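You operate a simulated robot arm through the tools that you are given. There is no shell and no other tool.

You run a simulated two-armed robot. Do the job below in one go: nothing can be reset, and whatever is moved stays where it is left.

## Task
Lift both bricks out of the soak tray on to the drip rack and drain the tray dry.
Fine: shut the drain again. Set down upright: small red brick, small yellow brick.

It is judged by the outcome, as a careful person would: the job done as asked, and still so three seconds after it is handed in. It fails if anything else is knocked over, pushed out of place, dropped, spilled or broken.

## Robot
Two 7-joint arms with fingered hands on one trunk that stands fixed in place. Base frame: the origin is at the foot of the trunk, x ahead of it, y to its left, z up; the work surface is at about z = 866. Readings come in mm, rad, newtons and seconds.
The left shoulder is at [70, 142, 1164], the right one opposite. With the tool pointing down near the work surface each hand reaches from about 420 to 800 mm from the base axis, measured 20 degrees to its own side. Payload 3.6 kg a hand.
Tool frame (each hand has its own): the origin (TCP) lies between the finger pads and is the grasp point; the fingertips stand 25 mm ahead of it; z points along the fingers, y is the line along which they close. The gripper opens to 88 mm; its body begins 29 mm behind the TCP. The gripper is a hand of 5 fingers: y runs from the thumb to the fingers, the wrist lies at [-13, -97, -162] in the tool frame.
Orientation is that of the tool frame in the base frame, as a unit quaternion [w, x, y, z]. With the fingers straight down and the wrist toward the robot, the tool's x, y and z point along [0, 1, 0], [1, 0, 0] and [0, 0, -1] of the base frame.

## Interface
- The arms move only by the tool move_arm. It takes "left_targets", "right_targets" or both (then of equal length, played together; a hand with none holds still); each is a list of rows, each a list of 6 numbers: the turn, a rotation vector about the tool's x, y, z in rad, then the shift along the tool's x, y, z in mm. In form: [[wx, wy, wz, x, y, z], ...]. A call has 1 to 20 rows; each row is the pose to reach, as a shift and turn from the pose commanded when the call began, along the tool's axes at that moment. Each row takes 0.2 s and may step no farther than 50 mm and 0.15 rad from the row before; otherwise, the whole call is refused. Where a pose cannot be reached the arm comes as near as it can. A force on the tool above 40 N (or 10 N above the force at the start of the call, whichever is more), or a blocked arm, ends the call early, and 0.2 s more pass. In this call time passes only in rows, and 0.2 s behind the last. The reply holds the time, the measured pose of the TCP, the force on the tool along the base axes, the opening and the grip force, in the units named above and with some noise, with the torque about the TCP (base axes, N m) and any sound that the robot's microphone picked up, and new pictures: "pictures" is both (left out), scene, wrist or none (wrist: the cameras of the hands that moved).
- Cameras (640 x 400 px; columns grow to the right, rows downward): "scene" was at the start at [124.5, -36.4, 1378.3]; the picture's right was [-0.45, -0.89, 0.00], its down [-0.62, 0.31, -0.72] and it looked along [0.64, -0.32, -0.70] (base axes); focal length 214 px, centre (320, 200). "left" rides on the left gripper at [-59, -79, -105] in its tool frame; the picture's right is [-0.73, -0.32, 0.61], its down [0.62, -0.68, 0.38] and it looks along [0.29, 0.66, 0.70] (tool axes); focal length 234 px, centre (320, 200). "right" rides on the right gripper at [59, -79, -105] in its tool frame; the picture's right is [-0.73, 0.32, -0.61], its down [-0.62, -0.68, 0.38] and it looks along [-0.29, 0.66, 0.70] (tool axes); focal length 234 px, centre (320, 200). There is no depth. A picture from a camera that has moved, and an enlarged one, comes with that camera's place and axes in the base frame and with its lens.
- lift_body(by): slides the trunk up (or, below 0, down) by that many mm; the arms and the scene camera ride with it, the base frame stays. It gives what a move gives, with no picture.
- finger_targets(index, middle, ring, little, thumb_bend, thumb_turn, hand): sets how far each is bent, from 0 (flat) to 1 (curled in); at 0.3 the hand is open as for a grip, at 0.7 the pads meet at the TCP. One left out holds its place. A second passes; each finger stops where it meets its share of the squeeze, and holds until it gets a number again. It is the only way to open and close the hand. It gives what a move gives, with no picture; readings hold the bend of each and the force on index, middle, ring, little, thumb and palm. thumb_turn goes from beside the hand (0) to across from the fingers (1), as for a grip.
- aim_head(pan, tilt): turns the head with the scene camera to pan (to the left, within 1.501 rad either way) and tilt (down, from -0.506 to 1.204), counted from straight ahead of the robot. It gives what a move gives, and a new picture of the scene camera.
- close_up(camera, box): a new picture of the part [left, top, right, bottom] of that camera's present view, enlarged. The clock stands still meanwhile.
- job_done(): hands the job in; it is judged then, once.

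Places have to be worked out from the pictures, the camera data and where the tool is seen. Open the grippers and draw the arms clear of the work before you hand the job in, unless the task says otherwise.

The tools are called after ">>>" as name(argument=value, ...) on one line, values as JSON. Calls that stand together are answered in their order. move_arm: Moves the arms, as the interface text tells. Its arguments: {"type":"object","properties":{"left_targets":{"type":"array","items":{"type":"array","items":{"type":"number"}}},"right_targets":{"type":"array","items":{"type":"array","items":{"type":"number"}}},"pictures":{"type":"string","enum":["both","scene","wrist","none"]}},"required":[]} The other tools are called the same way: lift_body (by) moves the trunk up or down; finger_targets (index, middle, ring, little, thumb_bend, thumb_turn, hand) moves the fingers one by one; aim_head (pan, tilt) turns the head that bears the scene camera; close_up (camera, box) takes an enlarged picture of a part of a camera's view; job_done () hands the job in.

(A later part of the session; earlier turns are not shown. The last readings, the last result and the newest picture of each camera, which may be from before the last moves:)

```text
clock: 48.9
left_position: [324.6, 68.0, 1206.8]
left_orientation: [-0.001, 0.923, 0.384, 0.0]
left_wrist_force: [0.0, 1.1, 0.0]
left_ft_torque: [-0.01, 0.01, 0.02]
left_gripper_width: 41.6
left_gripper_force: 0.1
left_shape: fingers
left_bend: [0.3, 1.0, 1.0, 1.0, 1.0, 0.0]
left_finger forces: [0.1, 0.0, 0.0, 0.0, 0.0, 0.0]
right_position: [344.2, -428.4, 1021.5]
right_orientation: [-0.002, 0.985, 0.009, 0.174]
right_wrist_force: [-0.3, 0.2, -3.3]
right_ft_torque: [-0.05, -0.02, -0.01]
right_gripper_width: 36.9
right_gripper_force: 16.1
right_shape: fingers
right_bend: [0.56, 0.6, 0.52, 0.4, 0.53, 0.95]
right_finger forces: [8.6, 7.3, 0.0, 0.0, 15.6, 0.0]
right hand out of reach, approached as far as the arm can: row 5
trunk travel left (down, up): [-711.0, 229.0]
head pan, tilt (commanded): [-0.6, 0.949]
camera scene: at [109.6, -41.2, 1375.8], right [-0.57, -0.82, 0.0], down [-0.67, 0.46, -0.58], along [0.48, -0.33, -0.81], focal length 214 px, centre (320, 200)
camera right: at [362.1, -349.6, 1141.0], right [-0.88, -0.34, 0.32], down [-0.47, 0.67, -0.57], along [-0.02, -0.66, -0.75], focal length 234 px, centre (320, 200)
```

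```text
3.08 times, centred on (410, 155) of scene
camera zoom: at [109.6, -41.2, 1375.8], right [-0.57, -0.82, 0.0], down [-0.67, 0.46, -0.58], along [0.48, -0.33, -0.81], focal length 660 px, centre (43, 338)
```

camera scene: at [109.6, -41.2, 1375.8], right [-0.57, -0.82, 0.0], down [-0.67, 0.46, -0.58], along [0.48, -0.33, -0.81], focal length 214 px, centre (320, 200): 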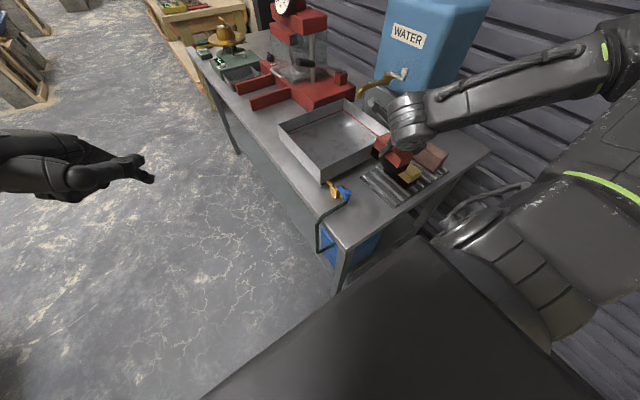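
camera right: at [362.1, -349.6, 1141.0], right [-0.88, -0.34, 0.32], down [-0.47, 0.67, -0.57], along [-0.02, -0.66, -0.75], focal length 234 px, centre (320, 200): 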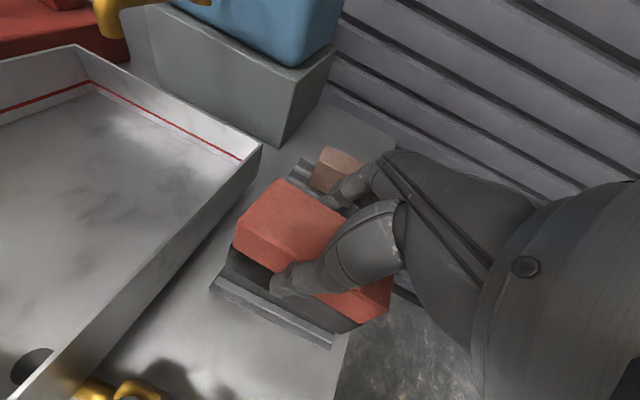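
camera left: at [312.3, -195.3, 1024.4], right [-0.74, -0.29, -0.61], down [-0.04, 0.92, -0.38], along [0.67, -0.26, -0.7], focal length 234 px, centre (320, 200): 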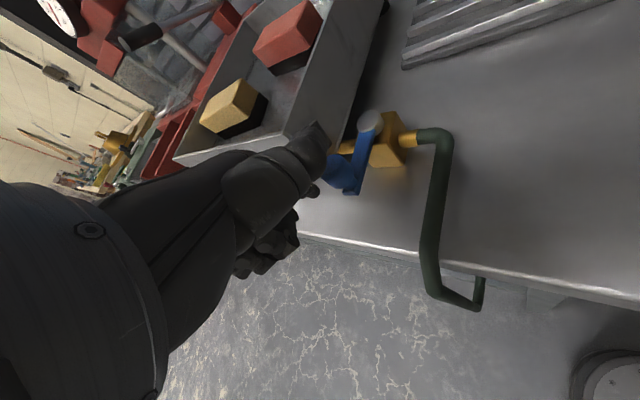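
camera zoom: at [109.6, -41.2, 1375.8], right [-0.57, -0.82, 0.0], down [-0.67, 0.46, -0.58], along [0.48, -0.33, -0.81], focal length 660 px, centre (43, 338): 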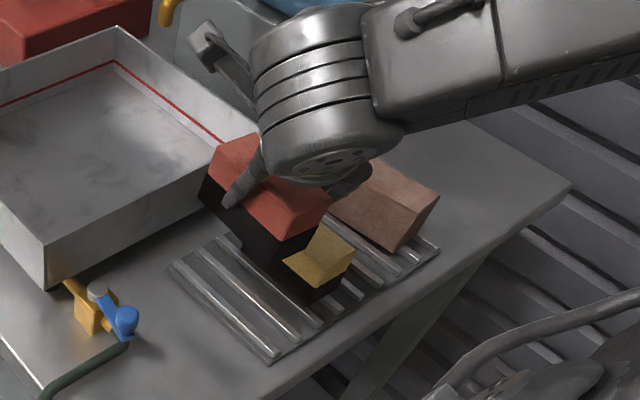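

Positioned at [344,−428,1021]. I lower with the trunk 80 mm and check the gap to the yellow brick.

>>> lift_body(by=-80)

>>> close_up(camera="right", box=[180, 130, 480, 380])

>>> close_up(camera="scene", box=[360, 90, 480, 200])

```text
clock: 50.1
left_position: [326.3, 68.6, 1127.2]
left_orientation: [0.001, 0.924, 0.384, 0.0]
left_wrist_force: [-0.2, 0.5, 0.2]
left_ft_torque: [0.0, 0.0, 0.01]
left_gripper_width: 41.5
left_gripper_force: 0.0
left_shape: fingers
left_bend: [0.3, 1.0, 1.0, 1.0, 1.0, 0.0]
left_finger forces: [0.1, 0.1, 0.0, 0.0, 0.0, 0.0]
right_position: [346.9, -429.8, 942.9]
right_orientation: [-0.001, 0.985, 0.007, 0.174]
right_wrist_force: [0.2, -0.3, -4.1]
right_ft_torque: [0.01, -0.01, -0.01]
right_gripper_width: 36.6
right_gripper_force: 16.1
right_shape: fingers
right_bend: [0.56, 0.6, 0.52, 0.4, 0.53, 0.95]
right_finger forces: [8.7, 7.3, 0.0, 0.0, 15.6, 0.0]
trunk travel left (down, up): [-631.0, 309.0]
head pan, tilt (commanded): [-0.6, 0.949]
```

```text
1.60 times, centred on (330, 255) of right
camera zoom: at [364.1, -349.8, 1060.9], right [-0.88, -0.34, 0.32], down [-0.47, 0.67, -0.57], along [-0.02, -0.66, -0.75], focal length 375 px, centre (304, 112)
```

zoom: 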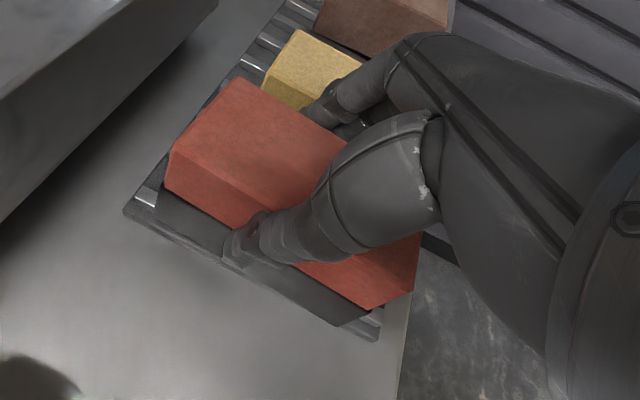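

```text
3.64 times, centred on (420, 145) of scene
camera zoom: at [111.6, -41.0, 1295.7], right [-0.57, -0.82, 0.0], down [-0.67, 0.46, -0.58], along [0.48, -0.33, -0.81], focal length 780 px, centre (-44, 400)
```

zoom: 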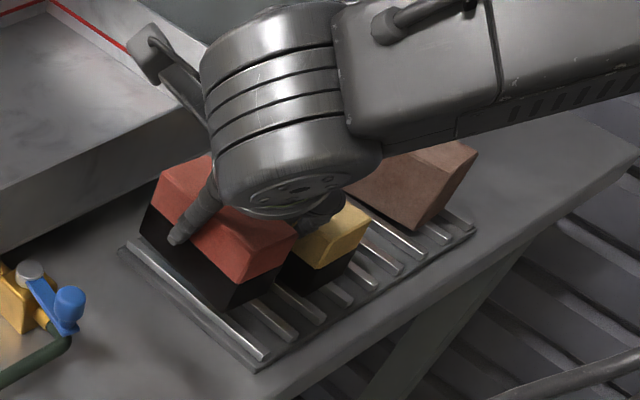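

The brick's centre y=−430 would only half-cover bar 1 (bars at ≈−409 and −440), so I shift it 5 mm toward +y before setting down.

>>> move_arm(right_targets=[[0, 0, 0, -2.7, -5.1, -1.0]], pictures="none")

>>> close_up(camera="right", box=[180, 180, 420, 380])

```text
clock: 50.5
left_position: [326.6, 67.7, 1127.2]
left_orientation: [0.0, 0.924, 0.383, 0.0]
left_wrist_force: [-0.4, -0.2, 0.0]
left_ft_torque: [0.02, -0.01, 0.0]
left_gripper_width: 41.7
left_gripper_force: 0.1
left_shape: fingers
left_bend: [0.3, 1.0, 1.0, 1.0, 1.0, 0.0]
left_finger forces: [0.0, 0.0, 0.1, 0.0, 0.0, 0.0]
right_position: [346.9, -428.1, 941.8]
right_orientation: [-0.002, 0.985, 0.008, 0.173]
right_wrist_force: [-0.2, -0.1, -3.2]
right_ft_torque: [0.03, 0.03, -0.01]
right_gripper_width: 36.6
right_gripper_force: 15.8
right_shape: fingers
right_bend: [0.56, 0.6, 0.52, 0.4, 0.53, 0.95]
right_finger forces: [8.6, 7.3, 0.0, 0.0, 15.6, 0.0]
right hand out of reach, approached as far as the arm can: row 1
trunk travel left (down, up): [-631.0, 309.0]
head pan, tilt (commanded): [-0.6, 0.949]
```

```text
2.00 times, centred on (300, 280) of right
camera zoom: at [364.2, -349.9, 1060.8], right [-0.88, -0.34, 0.32], down [-0.47, 0.67, -0.57], along [-0.02, -0.66, -0.75], focal length 468 px, centre (360, 40)
```

zoom: 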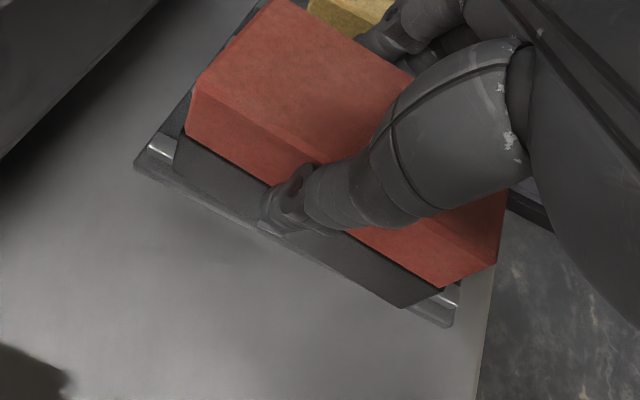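

The arm is folded near its limit there; moving slightly outward in x gives room. I try [358,−423] instead.

>>> move_arm(right_targets=[[0, 0, 0, 5.2, 0, 1.9], [0, 0, 0, 10.4, -4.8, 3.8]], pictures="none")

>>> close_up(camera="right", box=[180, 180, 420, 380])

```text
clock: 51.1
left_position: [326.1, 67.4, 1126.9]
left_orientation: [0.001, 0.924, 0.383, 0.0]
left_wrist_force: [0.9, -0.2, -0.1]
left_ft_torque: [0.0, 0.04, -0.02]
left_gripper_width: 41.7
left_gripper_force: 0.0
left_shape: fingers
left_bend: [0.3, 1.0, 1.0, 1.0, 1.0, 0.0]
left_finger forces: [0.0, 0.0, 0.0, 0.0, 0.0, 0.0]
right_position: [357.6, -423.3, 942.3]
right_orientation: [-0.001, 0.985, 0.007, 0.173]
right_wrist_force: [0.1, 0.0, -4.0]
right_ft_torque: [-0.01, 0.03, -0.02]
right_gripper_width: 36.6
right_gripper_force: 15.5
right_shape: fingers
right_bend: [0.56, 0.6, 0.52, 0.4, 0.53, 0.95]
right_finger forces: [8.5, 7.4, 0.1, 0.0, 15.6, 0.0]
trunk travel left (down, up): [-631.0, 309.0]
head pan, tilt (commanded): [-0.6, 0.949]
```

```text
2.00 times, centred on (300, 280) of right
camera zoom: at [375.2, -344.6, 1060.5], right [-0.88, -0.34, 0.32], down [-0.47, 0.67, -0.57], along [-0.02, -0.66, -0.75], focal length 468 px, centre (360, 40)
```

zoom: 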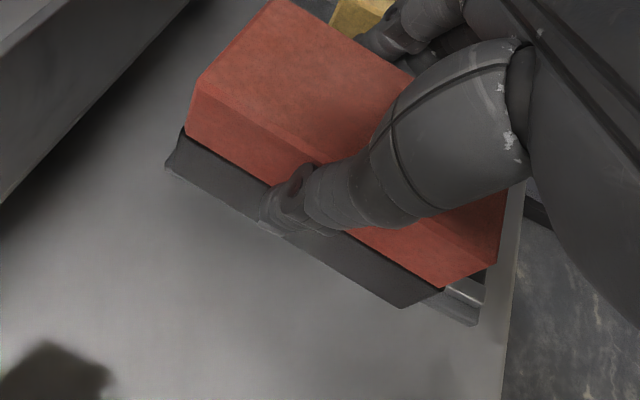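

From the wrist view the red brick is yawed about −6° on the bars (centre ≈[360,−424]). I turn the hand 0.1 rad counter-clockwise to square it with the rack.

>>> move_arm(right_targets=[[0.017, 0, -0.047, 0, 0, 0], [0.034, 0, -0.094, 0, 0, 0]], pictures="none")

>>> close_up(camera="right", box=[180, 150, 480, 380])

>>> close_up(camera="scene", box=[360, 90, 480, 200])

```text
clock: 51.7
left_position: [326.1, 68.2, 1126.2]
left_orientation: [0.0, 0.923, 0.384, 0.0]
left_wrist_force: [0.0, -0.1, 0.1]
left_ft_torque: [0.06, 0.01, -0.01]
left_gripper_width: 41.4
left_gripper_force: 0.0
left_shape: fingers
left_bend: [0.3, 1.0, 1.0, 1.0, 1.0, 0.0]
left_finger forces: [0.0, 0.0, 0.0, 0.0, 0.0, 0.0]
right_position: [357.9, -424.2, 941.1]
right_orientation: [-0.011, 0.983, 0.057, 0.173]
right_wrist_force: [-0.3, -0.9, -4.8]
right_ft_torque: [-0.01, 0.0, -0.02]
right_gripper_width: 36.5
right_gripper_force: 16.0
right_shape: fingers
right_bend: [0.56, 0.6, 0.52, 0.4, 0.53, 0.95]
right_finger forces: [8.6, 7.1, 0.0, 0.1, 15.6, 0.0]
trunk travel left (down, up): [-631.0, 309.0]
head pan, tilt (commanded): [-0.6, 0.949]
```

```text
1.74 times, centred on (330, 265) of right
camera zoom: at [367.3, -343.0, 1060.5], right [-0.85, -0.42, 0.32], down [-0.53, 0.62, -0.57], along [0.04, -0.66, -0.75], focal length 407 px, centre (303, 87)
```

zoom: 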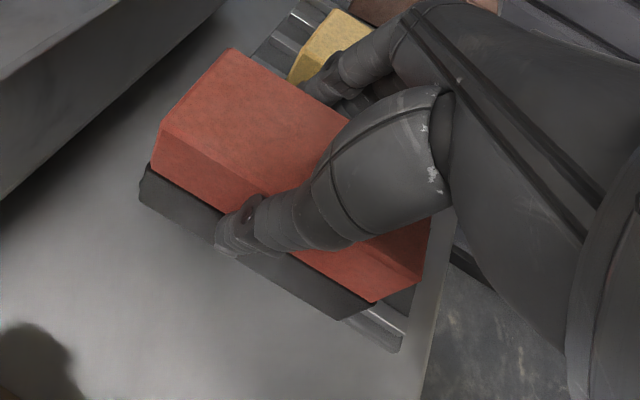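

```text
3.64 times, centred on (420, 145) of scene
camera zoom: at [111.5, -40.9, 1295.7], right [-0.57, -0.82, 0.0], down [-0.67, 0.46, -0.58], along [0.48, -0.33, -0.81], focal length 780 px, centre (-44, 400)
```

zoom: 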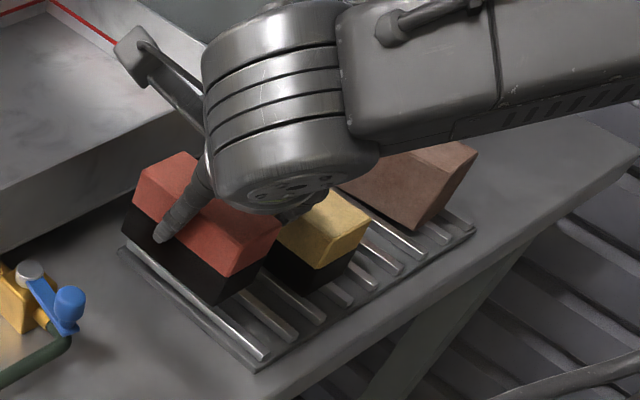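

Now nearly square to the bars with centre ≈[358,−425]. I lower 18 mm, then in small steps until contact.

>>> lift_body(by=-18)

>>> lift_body(by=-3)

>>> lift_body(by=-2)

```text
clock: 52.3
left_position: [326.3, 67.3, 1109.4]
left_orientation: [0.0, 0.924, 0.384, 0.0]
left_wrist_force: [-0.7, 1.1, -0.4]
left_ft_torque: [0.01, -0.02, -0.01]
left_gripper_width: 41.2
left_gripper_force: 0.1
left_shape: fingers
left_bend: [0.3, 1.0, 1.0, 1.0, 1.0, 0.0]
left_finger forces: [0.0, 0.1, 0.1, 0.0, 0.0, 0.0]
right_position: [358.3, -424.3, 923.5]
right_orientation: [-0.01, 0.983, 0.057, 0.174]
right_wrist_force: [-0.3, 0.6, -3.6]
right_ft_torque: [-0.02, 0.01, 0.02]
right_gripper_width: 36.5
right_gripper_force: 15.8
right_shape: fingers
right_bend: [0.56, 0.6, 0.52, 0.4, 0.53, 0.95]
right_finger forces: [8.6, 7.2, 0.0, 0.1, 15.6, 0.0]
trunk travel left (down, up): [-613.0, 327.0]
head pan, tilt (commanded): [-0.6, 0.949]
```

```text
clock: 52.9
left_position: [327.5, 67.5, 1104.4]
left_orientation: [0.0, 0.924, 0.383, 0.0]
left_wrist_force: [0.6, -0.4, 0.9]
left_ft_torque: [0.02, 0.0, -0.01]
left_gripper_width: 41.6
left_gripper_force: 0.0
left_shape: fingers
left_bend: [0.3, 1.0, 1.0, 1.0, 1.0, 0.0]
left_finger forces: [0.0, 0.0, 0.1, 0.0, 0.0, 0.0]
right_position: [359.5, -424.8, 920.5]
right_orientation: [-0.01, 0.983, 0.057, 0.173]
right_wrist_force: [0.2, -0.1, -3.7]
right_ft_torque: [-0.04, 0.02, 0.0]
right_gripper_width: 36.5
right_gripper_force: 15.6
right_shape: fingers
right_bend: [0.56, 0.6, 0.52, 0.4, 0.53, 0.95]
right_finger forces: [8.6, 7.2, 0.0, 0.0, 15.7, 0.0]
trunk travel left (down, up): [-610.0, 330.0]
head pan, tilt (commanded): [-0.6, 0.949]
```

```text
clock: 53.4
left_position: [326.1, 68.1, 1103.2]
left_orientation: [0.0, 0.924, 0.383, 0.0]
left_wrist_force: [0.0, -0.4, 0.3]
left_ft_torque: [0.01, 0.01, -0.01]
left_gripper_width: 41.7
left_gripper_force: 0.0
left_shape: fingers
left_bend: [0.3, 1.0, 1.0, 1.0, 1.0, 0.0]
left_finger forces: [0.0, 0.0, 0.0, 0.0, 0.1, 0.1]
right_position: [358.0, -424.5, 918.8]
right_orientation: [-0.01, 0.983, 0.057, 0.173]
right_wrist_force: [1.1, 0.1, -3.0]
right_ft_torque: [-0.03, 0.04, 0.0]
right_gripper_width: 36.7
right_gripper_force: 15.7
right_shape: fingers
right_bend: [0.56, 0.6, 0.52, 0.4, 0.53, 0.95]
right_finger forces: [8.4, 7.6, 0.0, 0.0, 15.7, 0.0]
trunk travel left (down, up): [-608.0, 332.0]
head pan, tilt (commanded): [-0.6, 0.949]
```

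First signs of contact (x-force 1.1 N, finger loads shifting). I lower 1 mm at a time to settle.

>>> lift_body(by=-1)

>>> lift_body(by=-1)

>>> close_up(camera="right", box=[180, 150, 480, 380])

>>> close_up(camera="scene", box=[360, 90, 480, 200])

```text
clock: 53.9
left_position: [326.8, 68.5, 1101.8]
left_orientation: [0.0, 0.923, 0.384, -0.001]
left_wrist_force: [-0.1, -0.6, -0.6]
left_ft_torque: [-0.01, 0.02, 0.0]
left_gripper_width: 41.6
left_gripper_force: 0.1
left_shape: fingers
left_bend: [0.3, 1.0, 1.0, 1.0, 1.0, 0.0]
left_finger forces: [0.0, 0.0, 0.0, 0.0, 0.0, 0.0]
right_position: [358.5, -422.7, 918.5]
right_orientation: [-0.01, 0.983, 0.058, 0.174]
right_wrist_force: [1.0, 0.9, -2.1]
right_ft_torque: [-0.02, 0.05, -0.04]
right_gripper_width: 36.5
right_gripper_force: 16.0
right_shape: fingers
right_bend: [0.56, 0.6, 0.52, 0.4, 0.53, 0.95]
right_finger forces: [8.3, 7.6, 0.0, 0.0, 16.0, 0.0]
trunk travel left (down, up): [-607.0, 333.0]
head pan, tilt (commanded): [-0.6, 0.949]
```

```text
clock: 54.4
left_position: [326.8, 68.9, 1101.8]
left_orientation: [0.0, 0.923, 0.384, 0.0]
left_wrist_force: [0.0, 0.7, 0.6]
left_ft_torque: [0.02, 0.03, 0.01]
left_gripper_width: 41.7
left_gripper_force: 0.3
left_shape: fingers
left_bend: [0.3, 1.0, 1.0, 1.0, 1.0, 0.0]
left_finger forces: [0.1, 0.0, 0.0, 0.1, 0.1, 0.0]
right_position: [358.0, -423.4, 917.7]
right_orientation: [-0.01, 0.983, 0.058, 0.173]
right_wrist_force: [1.0, -0.2, 1.3]
right_ft_torque: [-0.13, 0.05, 0.0]
right_gripper_width: 36.7
right_gripper_force: 16.2
right_shape: fingers
right_bend: [0.56, 0.6, 0.52, 0.4, 0.53, 0.95]
right_finger forces: [8.4, 7.7, 0.0, 0.0, 16.4, 0.1]
trunk travel left (down, up): [-606.0, 334.0]
head pan, tilt (commanded): [-0.6, 0.949]
```

```text
1.74 times, centred on (330, 265) of right
camera zoom: at [367.3, -342.7, 1036.0], right [-0.85, -0.42, 0.32], down [-0.53, 0.62, -0.57], along [0.04, -0.66, -0.75], focal length 407 px, centre (303, 87)
```

zoom: 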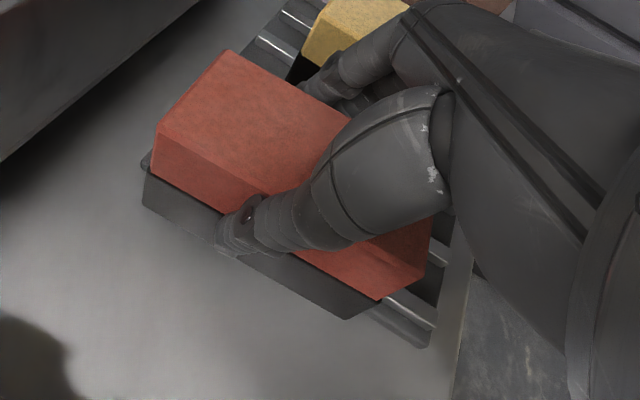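

```text
3.64 times, centred on (420, 145) of scene
camera zoom: at [111.4, -40.4, 1270.8], right [-0.57, -0.82, 0.0], down [-0.67, 0.46, -0.58], along [0.48, -0.33, -0.81], focal length 780 px, centre (-44, 400)
```

zoom: 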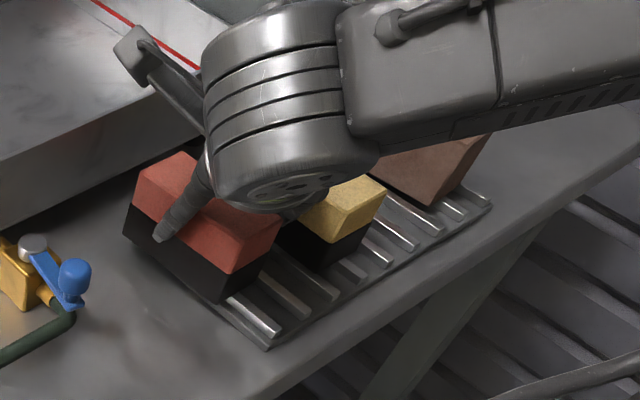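

Both views suggest the brick sits about 5 mm too far toward +y (bar 2 only half covered). I raise 4 mm, shift −5 mm in y and lower again.

>>> lift_body(by=5)

>>> move_arm(right_targets=[[0, 0, 0, -0.6, 5, -0.2]], pictures="none")

>>> lift_body(by=-3)

>>> close_up(camera="scene", box=[370, 110, 450, 180])

>>> close_up(camera="right", box=[230, 120, 430, 270])

```text
clock: 54.9
left_position: [326.4, 68.3, 1107.2]
left_orientation: [0.0, 0.924, 0.383, 0.0]
left_wrist_force: [0.0, -1.0, -0.4]
left_ft_torque: [-0.02, -0.03, -0.01]
left_gripper_width: 41.7
left_gripper_force: 0.1
left_shape: fingers
left_bend: [0.3, 1.0, 1.0, 1.0, 1.0, 0.0]
left_finger forces: [0.0, 0.0, 0.0, 0.0, 0.1, 0.1]
right_position: [358.6, -423.6, 921.7]
right_orientation: [-0.01, 0.983, 0.058, 0.172]
right_wrist_force: [-0.2, -0.4, -3.4]
right_ft_torque: [0.0, 0.01, 0.03]
right_gripper_width: 36.6
right_gripper_force: 15.6
right_shape: fingers
right_bend: [0.56, 0.6, 0.52, 0.4, 0.53, 0.95]
right_finger forces: [8.7, 7.2, 0.0, 0.0, 15.6, 0.0]
trunk travel left (down, up): [-611.0, 329.0]
head pan, tilt (commanded): [-0.6, 0.949]
```

```text
clock: 55.3
left_position: [326.0, 68.0, 1106.8]
left_orientation: [0.0, 0.924, 0.384, 0.001]
left_wrist_force: [-0.3, -0.9, -0.4]
left_ft_torque: [-0.01, -0.04, -0.02]
left_gripper_width: 41.5
left_gripper_force: 0.0
left_shape: fingers
left_bend: [0.3, 1.0, 1.0, 1.0, 1.0, 0.0]
left_finger forces: [0.0, 0.1, 0.0, 0.0, 0.1, 0.1]
right_position: [358.5, -430.5, 921.0]
right_orientation: [-0.01, 0.983, 0.057, 0.174]
right_wrist_force: [0.2, -0.1, -3.3]
right_ft_torque: [-0.03, 0.02, -0.01]
right_gripper_width: 36.5
right_gripper_force: 15.6
right_shape: fingers
right_bend: [0.56, 0.6, 0.52, 0.4, 0.53, 0.95]
right_finger forces: [8.7, 7.2, 0.1, 0.1, 15.6, 0.0]
trunk travel left (down, up): [-611.0, 329.0]
head pan, tilt (commanded): [-0.6, 0.949]
```

```text
clock: 55.9
left_position: [326.5, 67.2, 1103.5]
left_orientation: [0.0, 0.924, 0.383, 0.0]
left_wrist_force: [0.5, -0.3, -0.7]
left_ft_torque: [0.02, -0.02, -0.01]
left_gripper_width: 41.6
left_gripper_force: 0.1
left_shape: fingers
left_bend: [0.3, 1.0, 1.0, 1.0, 1.0, 0.0]
left_finger forces: [0.1, 0.0, 0.0, 0.1, 0.0, 0.1]
right_position: [358.6, -428.7, 920.0]
right_orientation: [-0.01, 0.983, 0.058, 0.173]
right_wrist_force: [0.8, -0.4, -4.1]
right_ft_torque: [-0.02, 0.0, 0.01]
right_gripper_width: 36.8
right_gripper_force: 15.7
right_shape: fingers
right_bend: [0.56, 0.6, 0.52, 0.4, 0.53, 0.95]
right_finger forces: [8.6, 7.4, 0.0, 0.0, 15.7, 0.0]
trunk travel left (down, up): [-608.0, 332.0]
head pan, tilt (commanded): [-0.6, 0.949]
```

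```text
5.71 times, centred on (410, 145) of scene
camera zoom: at [111.6, -41.0, 1272.7], right [-0.57, -0.82, 0.0], down [-0.67, 0.46, -0.58], along [0.48, -0.33, -0.81], focal length 1226 px, centre (-194, 514)
```

zoom: 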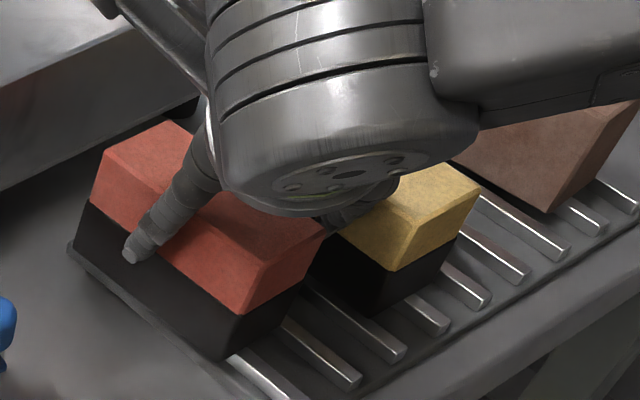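

```text
2.67 times, centred on (330, 195) of right
camera zoom: at [367.2, -347.5, 1037.9], right [-0.85, -0.42, 0.32], down [-0.53, 0.62, -0.57], along [0.04, -0.66, -0.75], focal length 624 px, centre (293, 213)
```

zoom: 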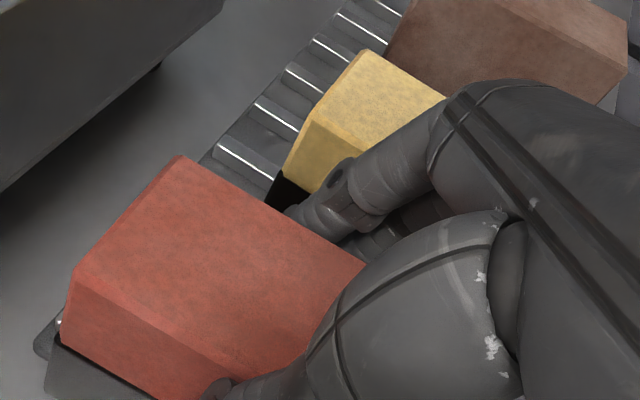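

>>> close_up(camera="scene", box=[392, 150, 432, 185])

>>> close_up(camera="right", box=[300, 270, 400, 350])

>>> close_up(camera="right", box=[225, 225, 285, 285])

```text
11.43 times, centred on (412, 168) of scene
camera zoom: at [111.6, -41.0, 1272.7], right [-0.57, -0.82, 0.0], down [-0.67, 0.46, -0.58], along [0.48, -0.33, -0.81], focal length 2451 px, centre (-731, 571)
```

zoom: 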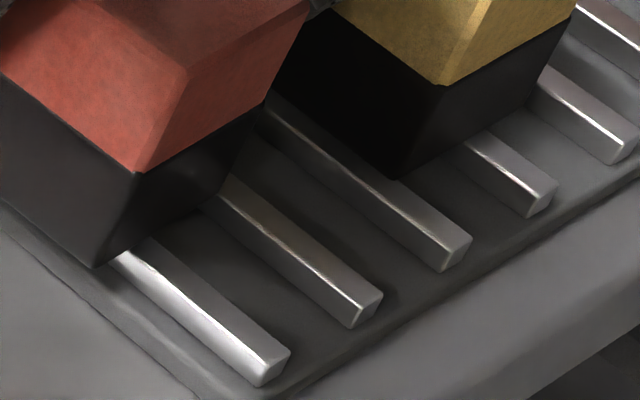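

```text
5.00 times, centred on (350, 310) of right
camera zoom: at [367.2, -347.5, 1037.9], right [-0.85, -0.42, 0.32], down [-0.53, 0.62, -0.57], along [0.04, -0.66, -0.75], focal length 1171 px, centre (170, -350)
```

zoom: 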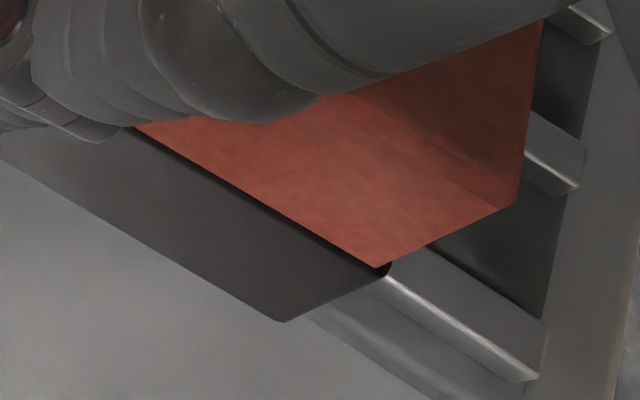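

```text
6.67 times, centred on (255, 255) of right
camera zoom: at [367.2, -347.5, 1037.9], right [-0.85, -0.42, 0.32], down [-0.53, 0.62, -0.57], along [0.04, -0.66, -0.75], focal length 1561 px, centre (753, -167)
```

zoom: 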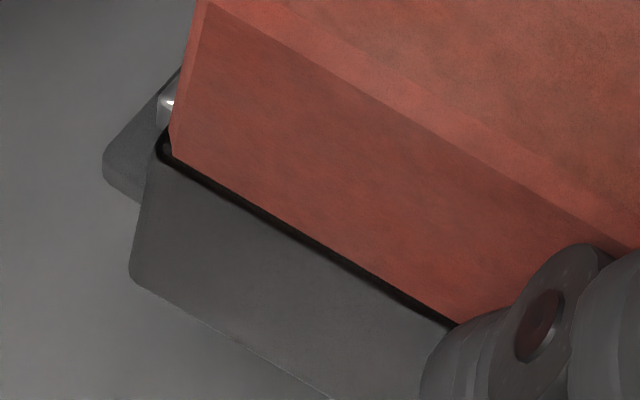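

The close-up shows bar 2 only at the red brick's right edge, so it needs about 6 mm more toward −y. It also suggests the yellow brick sits mostly on bar 4, which I'll re-check afterwards. I shift red −6 mm in y.

>>> move_arm(right_targets=[[0, 0, 0, -0.4, 3, -0.1], [0, 0, 0, -0.7, 6, -0.2]], pictures="none")

>>> close_up(camera="scene", box=[392, 150, 432, 185])

>>> close_up(camera="right", box=[230, 120, 430, 270])

```text
clock: 56.5
left_position: [325.7, 67.7, 1104.0]
left_orientation: [0.0, 0.924, 0.383, -0.001]
left_wrist_force: [-0.7, 0.2, -0.2]
left_ft_torque: [0.04, -0.01, -0.02]
left_gripper_width: 41.7
left_gripper_force: 0.0
left_shape: fingers
left_bend: [0.3, 1.0, 1.0, 1.0, 1.0, 0.0]
left_finger forces: [0.0, 0.0, 0.0, 0.1, 0.1, 0.1]
right_position: [357.3, -434.5, 918.6]
right_orientation: [-0.01, 0.983, 0.058, 0.173]
right_wrist_force: [0.1, 0.8, -3.9]
right_ft_torque: [-0.03, 0.02, 0.0]
right_gripper_width: 36.8
right_gripper_force: 15.7
right_shape: fingers
right_bend: [0.56, 0.6, 0.52, 0.4, 0.53, 0.95]
right_finger forces: [8.7, 7.3, 0.0, 0.0, 15.9, 0.0]
trunk travel left (down, up): [-608.0, 332.0]
head pan, tilt (commanded): [-0.6, 0.949]
```

```text
11.43 times, centred on (412, 168) of scene
camera zoom: at [111.6, -41.0, 1272.7], right [-0.57, -0.82, 0.0], down [-0.67, 0.46, -0.58], along [0.48, -0.33, -0.81], focal length 2451 px, centre (-731, 571)
```

zoom: 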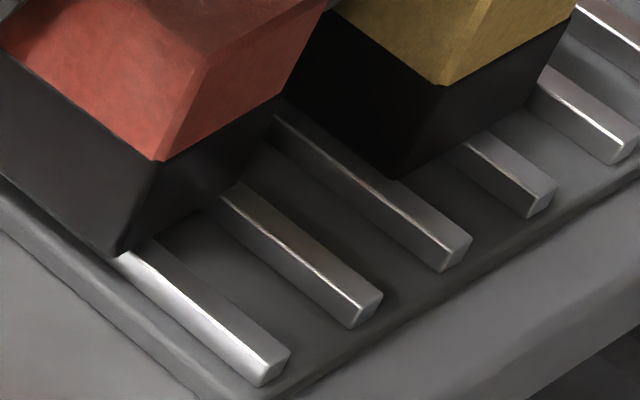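

```text
2.67 times, centred on (330, 195) of right
camera zoom: at [367.2, -353.5, 1037.7], right [-0.85, -0.42, 0.32], down [-0.53, 0.62, -0.57], along [0.04, -0.66, -0.75], focal length 624 px, centre (293, 213)
```

zoom: 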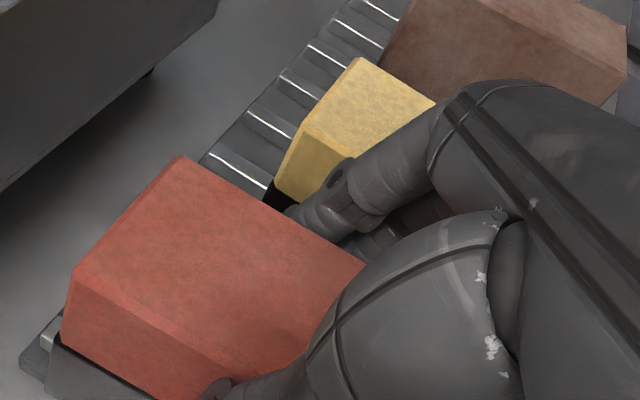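

Red is now centred over bars 1 and 2. I lower the last 2–3 mm to contact.

>>> lift_body(by=-2)

>>> lift_body(by=-1)

```text
clock: 57.0
left_position: [326.5, 68.2, 1101.4]
left_orientation: [0.0, 0.923, 0.384, 0.0]
left_wrist_force: [-0.2, 0.7, 0.1]
left_ft_torque: [-0.01, 0.01, -0.02]
left_gripper_width: 41.4
left_gripper_force: 0.0
left_shape: fingers
left_bend: [0.3, 1.0, 1.0, 1.0, 1.0, 0.0]
left_finger forces: [0.0, 0.1, 0.0, 0.0, 0.0, 0.1]
right_position: [358.0, -434.0, 918.2]
right_orientation: [-0.011, 0.983, 0.058, 0.173]
right_wrist_force: [0.7, 0.8, 1.6]
right_ft_torque: [-0.09, 0.03, 0.0]
right_gripper_width: 36.4
right_gripper_force: 16.3
right_shape: fingers
right_bend: [0.56, 0.6, 0.52, 0.4, 0.53, 0.95]
right_finger forces: [8.3, 7.5, 0.0, 0.1, 16.3, 0.0]
trunk travel left (down, up): [-606.0, 334.0]
head pan, tilt (commanded): [-0.6, 0.949]
```

```text
clock: 57.5
left_position: [326.0, 68.9, 1101.7]
left_orientation: [0.0, 0.924, 0.383, 0.0]
left_wrist_force: [0.0, -0.4, -0.1]
left_ft_torque: [-0.02, -0.02, 0.02]
left_gripper_width: 41.7
left_gripper_force: 0.1
left_shape: fingers
left_bend: [0.3, 1.0, 1.0, 1.0, 1.0, 0.0]
left_finger forces: [0.0, 0.0, 0.0, 0.1, 0.0, 0.0]
right_position: [357.8, -432.9, 916.3]
right_orientation: [-0.009, 0.983, 0.057, 0.174]
right_wrist_force: [1.7, -0.3, 5.0]
right_ft_torque: [-0.15, 0.02, 0.0]
right_gripper_width: 37.0
right_gripper_force: 16.7
right_shape: fingers
right_bend: [0.56, 0.6, 0.52, 0.4, 0.53, 0.95]
right_finger forces: [8.3, 8.1, 0.0, 0.0, 17.0, 0.0]
trunk travel left (down, up): [-605.0, 335.0]
head pan, tilt (commanded): [-0.6, 0.949]
```

Firmly seated (+5 N). I release: thumb opens fully, the fingers only slightly because the yellow brick stands close behind them.

>>> finger_targets(hand="right", thumb_bend=0.4, index=0.53, middle=0.56, ring=0.52)

>>> close_up(camera="scene", box=[370, 110, 450, 185])

>>> close_up(camera="right", box=[180, 120, 430, 340])

```text
clock: 58.5
left_position: [326.2, 68.7, 1100.7]
left_orientation: [0.0, 0.923, 0.384, 0.0]
left_wrist_force: [0.2, -0.8, 0.1]
left_ft_torque: [0.01, -0.05, 0.02]
left_gripper_width: 41.8
left_gripper_force: 0.0
left_shape: fingers
left_bend: [0.3, 1.0, 1.0, 1.0, 1.0, 0.0]
left_finger forces: [0.0, 0.0, 0.0, 0.0, 0.0, 0.0]
right_position: [357.4, -434.1, 916.8]
right_orientation: [-0.01, 0.983, 0.057, 0.174]
right_wrist_force: [0.1, 0.8, 0.4]
right_ft_torque: [-0.01, -0.03, 0.03]
right_gripper_width: 48.9
right_gripper_force: 0.1
right_shape: fingers
right_bend: [0.53, 0.56, 0.52, 0.4, 0.4, 0.97]
right_finger forces: [0.0, 0.2, 0.0, 0.0, 0.1, 0.0]
trunk travel left (down, up): [-605.0, 335.0]
head pan, tilt (commanded): [-0.6, 0.949]
```

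```text
5.33 times, centred on (410, 148) of scene
camera zoom: at [111.3, -40.6, 1269.7], right [-0.57, -0.82, 0.0], down [-0.67, 0.46, -0.58], along [0.48, -0.33, -0.81], focal length 1144 px, centre (-160, 480)
```

zoom: 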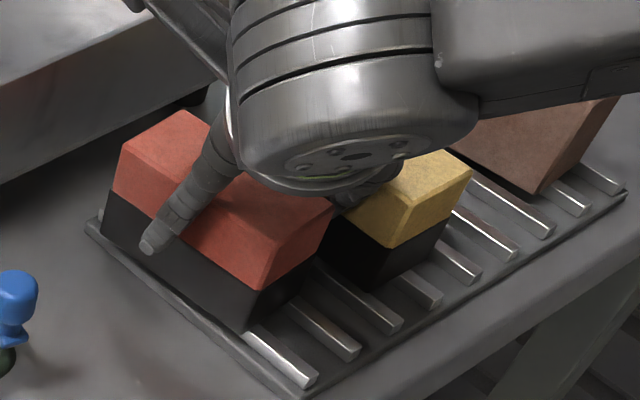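

```text
1.82 times, centred on (305, 230) of right
camera zoom: at [366.9, -353.3, 1034.9], right [-0.85, -0.42, 0.32], down [-0.53, 0.62, -0.57], along [0.04, -0.66, -0.75], focal length 426 px, centre (347, 146)
```

zoom: 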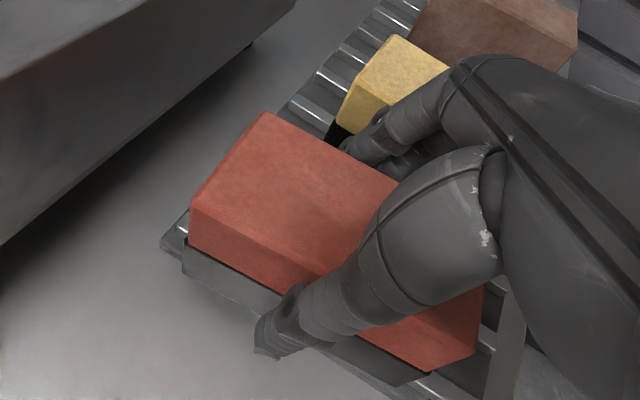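

Released without disturbing either brick. I lift 6 mm first to be sure nothing snags.

>>> lift_body(by=6)

>>> close_up(camera="scene", box=[370, 110, 450, 185])

```text
clock: 59.0
left_position: [326.3, 67.7, 1105.8]
left_orientation: [0.001, 0.923, 0.384, -0.001]
left_wrist_force: [-0.9, -0.5, 0.0]
left_ft_torque: [0.02, 0.02, -0.02]
left_gripper_width: 41.4
left_gripper_force: 0.0
left_shape: fingers
left_bend: [0.3, 1.0, 1.0, 1.0, 1.0, 0.0]
left_finger forces: [0.0, 0.1, 0.0, 0.0, 0.1, 0.0]
right_position: [356.6, -434.6, 922.5]
right_orientation: [-0.01, 0.983, 0.057, 0.173]
right_wrist_force: [-0.4, -1.1, -0.7]
right_ft_torque: [-0.03, 0.0, 0.01]
right_gripper_width: 48.9
right_gripper_force: 0.1
right_shape: fingers
right_bend: [0.53, 0.56, 0.52, 0.4, 0.4, 0.97]
right_finger forces: [0.0, 0.2, 0.1, 0.0, 0.0, 0.1]
trunk travel left (down, up): [-611.0, 329.0]
head pan, tilt (commanded): [-0.6, 0.949]
```

```text
5.33 times, centred on (410, 148) of scene
camera zoom: at [111.3, -40.6, 1275.8], right [-0.57, -0.82, 0.0], down [-0.67, 0.46, -0.58], along [0.48, -0.33, -0.81], focal length 1144 px, centre (-160, 480)
```

zoom: 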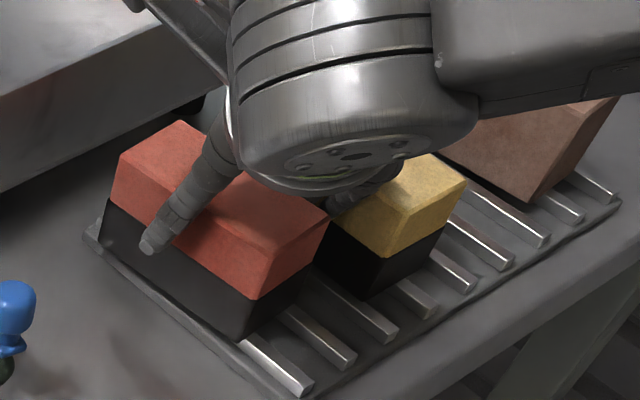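

No snag. I lift 100 mm more and look at both bricks.

>>> lift_body(by=100)

>>> move_arm(right_targets=[[0, 0, 0, 40, -10, 0], [0, 0, 0, 80, -20, 0], [0, 0, 0, 120, -30, 0]], pictures="both")

>>> close_up(camera="scene", box=[360, 110, 480, 215])

```text
clock: 60.4
left_position: [326.3, 68.4, 1205.1]
left_orientation: [-0.001, 0.924, 0.384, 0.0]
left_wrist_force: [0.6, -0.4, 1.3]
left_ft_torque: [-0.01, 0.0, -0.02]
left_gripper_width: 41.7
left_gripper_force: 0.1
left_shape: fingers
left_bend: [0.3, 1.0, 1.0, 1.0, 1.0, 0.0]
left_finger forces: [0.1, 0.1, 0.0, 0.1, 0.1, 0.0]
right_position: [357.6, -434.1, 1023.2]
right_orientation: [-0.01, 0.983, 0.058, 0.174]
right_wrist_force: [0.6, 0.0, -0.4]
right_ft_torque: [-0.01, 0.01, 0.01]
right_gripper_width: 49.2
right_gripper_force: 0.0
right_shape: fingers
right_bend: [0.53, 0.56, 0.52, 0.4, 0.4, 0.97]
right_finger forces: [0.0, 0.0, 0.0, 0.0, 0.0, 0.0]
trunk travel left (down, up): [-711.0, 229.0]
head pan, tilt (commanded): [-0.6, 0.949]
```

```text
clock: 61.2
left_position: [327.7, 68.7, 1206.5]
left_orientation: [0.0, 0.924, 0.383, 0.0]
left_wrist_force: [0.8, 0.9, -0.6]
left_ft_torque: [-0.01, 0.0, -0.03]
left_gripper_width: 41.6
left_gripper_force: 0.1
left_shape: fingers
left_bend: [0.3, 1.0, 1.0, 1.0, 1.0, 0.0]
left_finger forces: [0.0, 0.0, 0.0, 0.0, 0.0, 0.1]
right_position: [468.4, -391.5, 1063.1]
right_orientation: [-0.011, 0.983, 0.057, 0.172]
right_wrist_force: [-0.1, 0.2, 0.5]
right_ft_torque: [0.02, 0.05, 0.0]
right_gripper_width: 48.7
right_gripper_force: 0.0
right_shape: fingers
right_bend: [0.53, 0.56, 0.52, 0.4, 0.4, 0.97]
right_finger forces: [0.1, 0.1, 0.1, 0.1, 0.0, 0.0]
trunk travel left (down, up): [-711.0, 229.0]
head pan, tilt (commanded): [-0.6, 0.949]
camera scene: at [112.4, -39.6, 1375.6], right [-0.57, -0.82, 0.0], down [-0.67, 0.46, -0.58], along [0.48, -0.33, -0.81], focal length 214 px, centre (320, 200)
camera right: at [477.3, -310.4, 1182.3], right [-0.85, -0.42, 0.32], down [-0.53, 0.62, -0.57], along [0.04, -0.66, -0.75], focal length 234 px, centre (320, 200)
```

scene: 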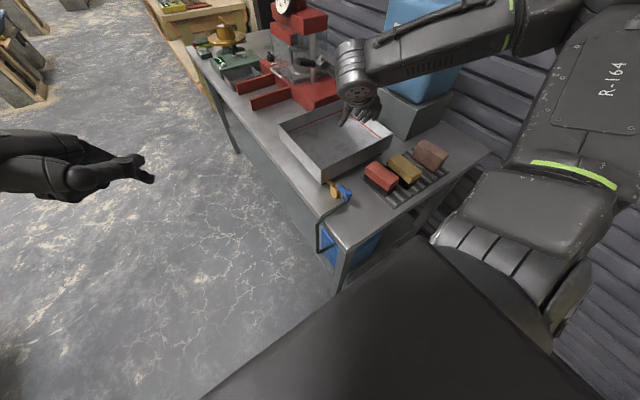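
right: 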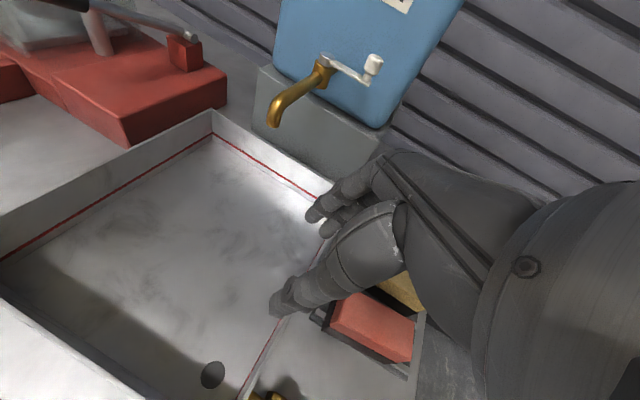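

```text
3.81 times, centred on (420, 162) of scene
camera zoom: at [112.4, -39.6, 1375.6], right [-0.57, -0.82, 0.0], down [-0.67, 0.46, -0.58], along [0.48, -0.33, -0.81], focal length 817 px, centre (-61, 343)
```

zoom: 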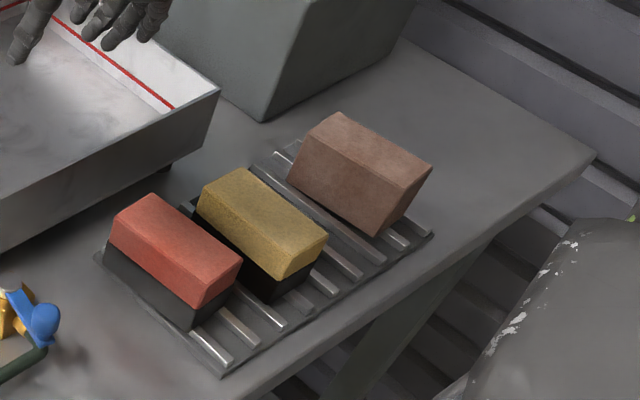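

Both bricks stand on the rack. I zoom in to verify the yellow one is truly level.

>>> close_up(camera="scene", box=[385, 140, 445, 205])

>>> close_up(camera="scene", box=[405, 160, 445, 195])

>>> close_up(camera="scene", box=[270, 90, 400, 190])

```text
6.15 times, centred on (415, 172) of scene
camera zoom: at [112.4, -39.6, 1375.6], right [-0.57, -0.82, 0.0], down [-0.67, 0.46, -0.58], along [0.48, -0.33, -0.81], focal length 1320 px, centre (-265, 369)
```

zoom: 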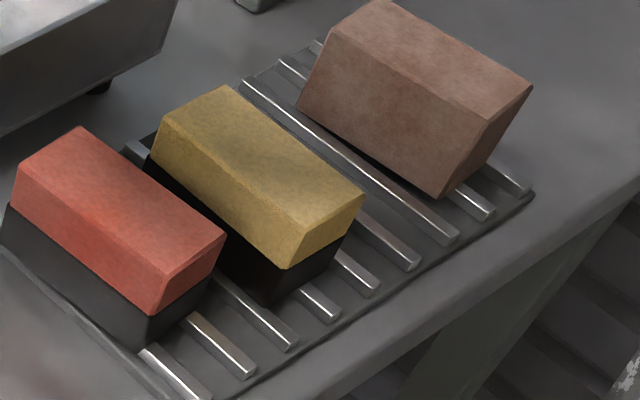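

```text
11.43 times, centred on (425, 178) of scene
camera zoom: at [112.4, -39.6, 1375.6], right [-0.57, -0.82, 0.0], down [-0.67, 0.46, -0.58], along [0.48, -0.33, -0.81], focal length 2451 px, centre (-880, 457)
```

zoom: 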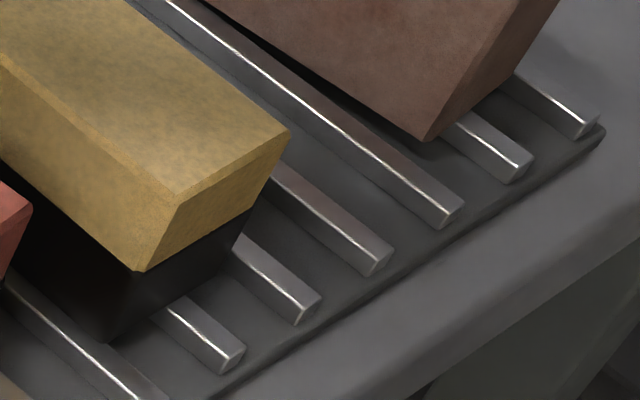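

```text
4.00 times, centred on (335, 140) of scene
camera zoom: at [112.4, -39.6, 1375.6], right [-0.57, -0.82, 0.0], down [-0.67, 0.46, -0.58], along [0.48, -0.33, -0.81], focal length 858 px, centre (260, 440)
```

zoom: 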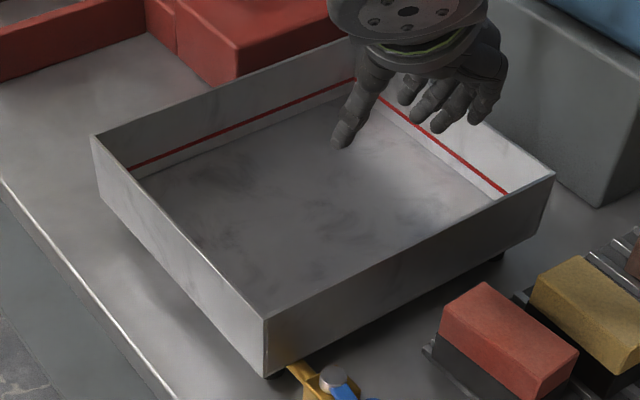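

The tray looks empty of water. The yellow brick seems to rest mainly on bar 4, so I want a side view; the left wrist camera can see the rack from the +y side.

>>> close_up(camera="left", box=[400, 0, 540, 90])

>>> close_up(camera="scene", box=[392, 155, 432, 190])

```text
4.44 times, centred on (470, 45) of left
camera zoom: at [230.0, 82.7, 1311.1], right [-0.74, -0.29, -0.61], down [-0.04, 0.92, -0.38], along [0.67, -0.26, -0.7], focal length 1041 px, centre (-347, 889)
```

zoom: 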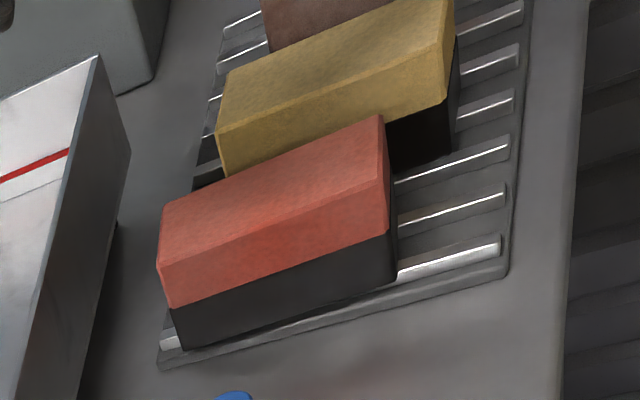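

```text
11.43 times, centred on (412, 172) of scene
camera zoom: at [112.4, -39.6, 1375.6], right [-0.57, -0.82, 0.0], down [-0.67, 0.46, -0.58], along [0.48, -0.33, -0.81], focal length 2451 px, centre (-731, 514)
```

zoom: 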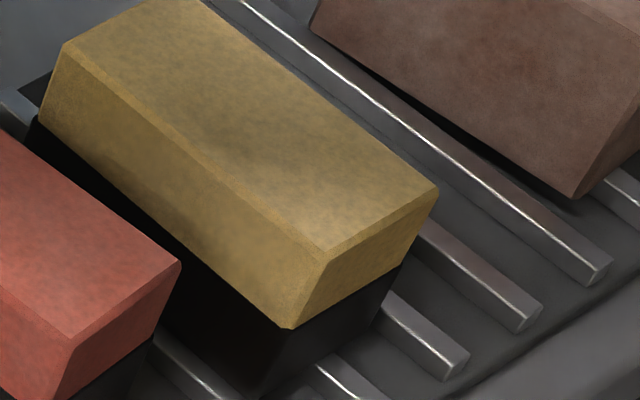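

Relative to the bars, yellow has bar 4 near its middle and bar 5 barely at its edge, which is marginal; it needs about 10 mm more toward −y. I set a narrower pre-grip (thumb 0.47) to fit the gap next to red and return to the pose over yellow where I released it.

>>> finger_targets(hand="right", index=0.43, middle=0.43, ring=0.43, little=0.4, thumb_bend=0.47)

>>> move_arm(right_targets=[[0, 0, 0, -28.9, 20.5, -2], [0, 0, 0, -57.8, 41, -4], [-0.011, 0, 0.031, -86.7, 61.4, -6], [-0.022, 0, 0.061, -115.6, 81.9, -8], [-0.0336, 0, 0.092, -144.5, 102.4, -9.9]], pictures="both")

>>> close_up(camera="right", box=[180, 130, 480, 400])

```text
clock: 62.2
left_position: [326.5, 68.1, 1206.7]
left_orientation: [-0.001, 0.924, 0.383, 0.001]
left_wrist_force: [-0.3, -0.3, -0.3]
left_ft_torque: [-0.02, -0.01, -0.02]
left_gripper_width: 41.9
left_gripper_force: 0.0
left_shape: fingers
left_bend: [0.3, 1.0, 1.0, 1.0, 1.0, 0.0]
left_finger forces: [0.1, 0.0, 0.0, 0.1, 0.0, 0.0]
right_position: [466.3, -393.0, 1064.6]
right_orientation: [-0.01, 0.983, 0.058, 0.172]
right_wrist_force: [0.4, -0.5, 0.4]
right_ft_torque: [-0.02, 0.03, 0.0]
right_gripper_width: 52.7
right_gripper_force: 0.1
right_shape: fingers
right_bend: [0.43, 0.43, 0.43, 0.4, 0.47, 0.97]
right_finger forces: [0.0, 0.0, 0.0, 0.0, 0.0, 0.0]
trunk travel left (down, up): [-711.0, 229.0]
head pan, tilt (commanded): [-0.6, 0.949]
```

```text
clock: 63.4
left_position: [325.9, 68.8, 1206.7]
left_orientation: [0.0, 0.923, 0.384, 0.0]
left_wrist_force: [0.4, 0.1, 0.0]
left_ft_torque: [0.01, 0.0, 0.0]
left_gripper_width: 41.4
left_gripper_force: 0.0
left_shape: fingers
left_bend: [0.3, 1.0, 1.0, 1.0, 1.0, 0.0]
left_finger forces: [0.0, 0.1, 0.1, 0.0, 0.0, 0.0]
right_position: [338.7, -509.0, 1022.5]
right_orientation: [-0.002, 0.985, 0.01, 0.174]
right_wrist_force: [0.3, 1.3, 0.5]
right_ft_torque: [-0.02, -0.02, 0.0]
right_gripper_width: 52.7
right_gripper_force: 0.1
right_shape: fingers
right_bend: [0.43, 0.43, 0.43, 0.4, 0.47, 0.97]
right_finger forces: [0.0, 0.0, 0.1, 0.0, 0.0, 0.0]
trunk travel left (down, up): [-711.0, 229.0]
head pan, tilt (commanded): [-0.6, 0.949]
camera scene: at [110.2, -40.9, 1375.8], right [-0.57, -0.82, 0.0], down [-0.67, 0.46, -0.58], along [0.48, -0.33, -0.81], focal length 214 px, centre (320, 200)
camera right: at [356.4, -429.1, 1140.8], right [-0.88, -0.34, 0.32], down [-0.47, 0.67, -0.57], along [-0.02, -0.66, -0.75], focal length 234 px, centre (320, 200)
```

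scene: 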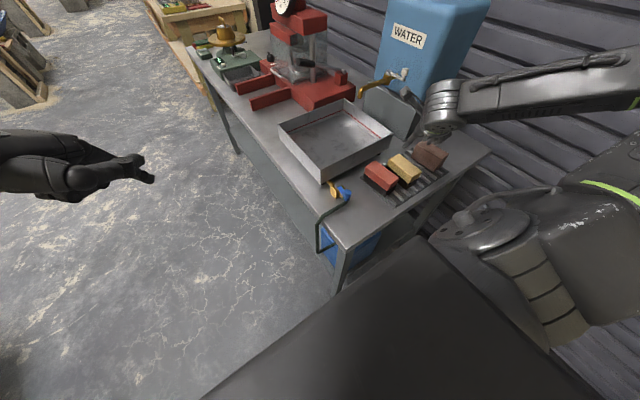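
right: 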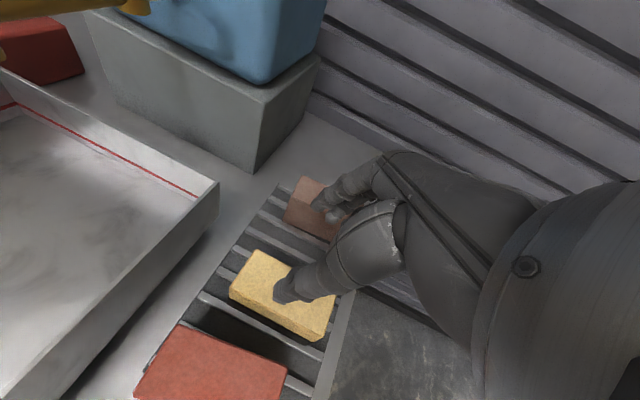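

```text
1.48 times, centred on (330, 265) of right
camera zoom: at [356.4, -429.1, 1140.8], right [-0.88, -0.34, 0.32], down [-0.47, 0.67, -0.57], along [-0.02, -0.66, -0.75], focal length 347 px, centre (305, 104)
```

zoom: 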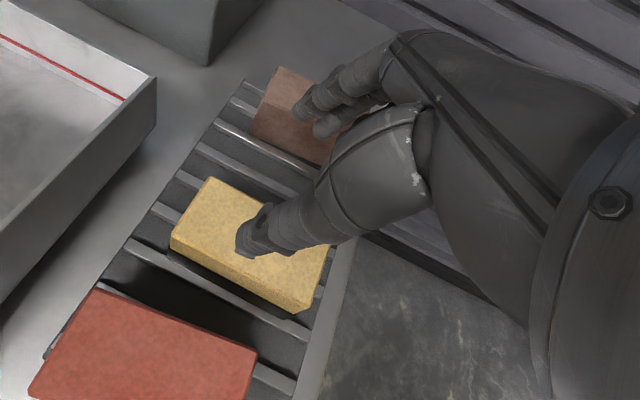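

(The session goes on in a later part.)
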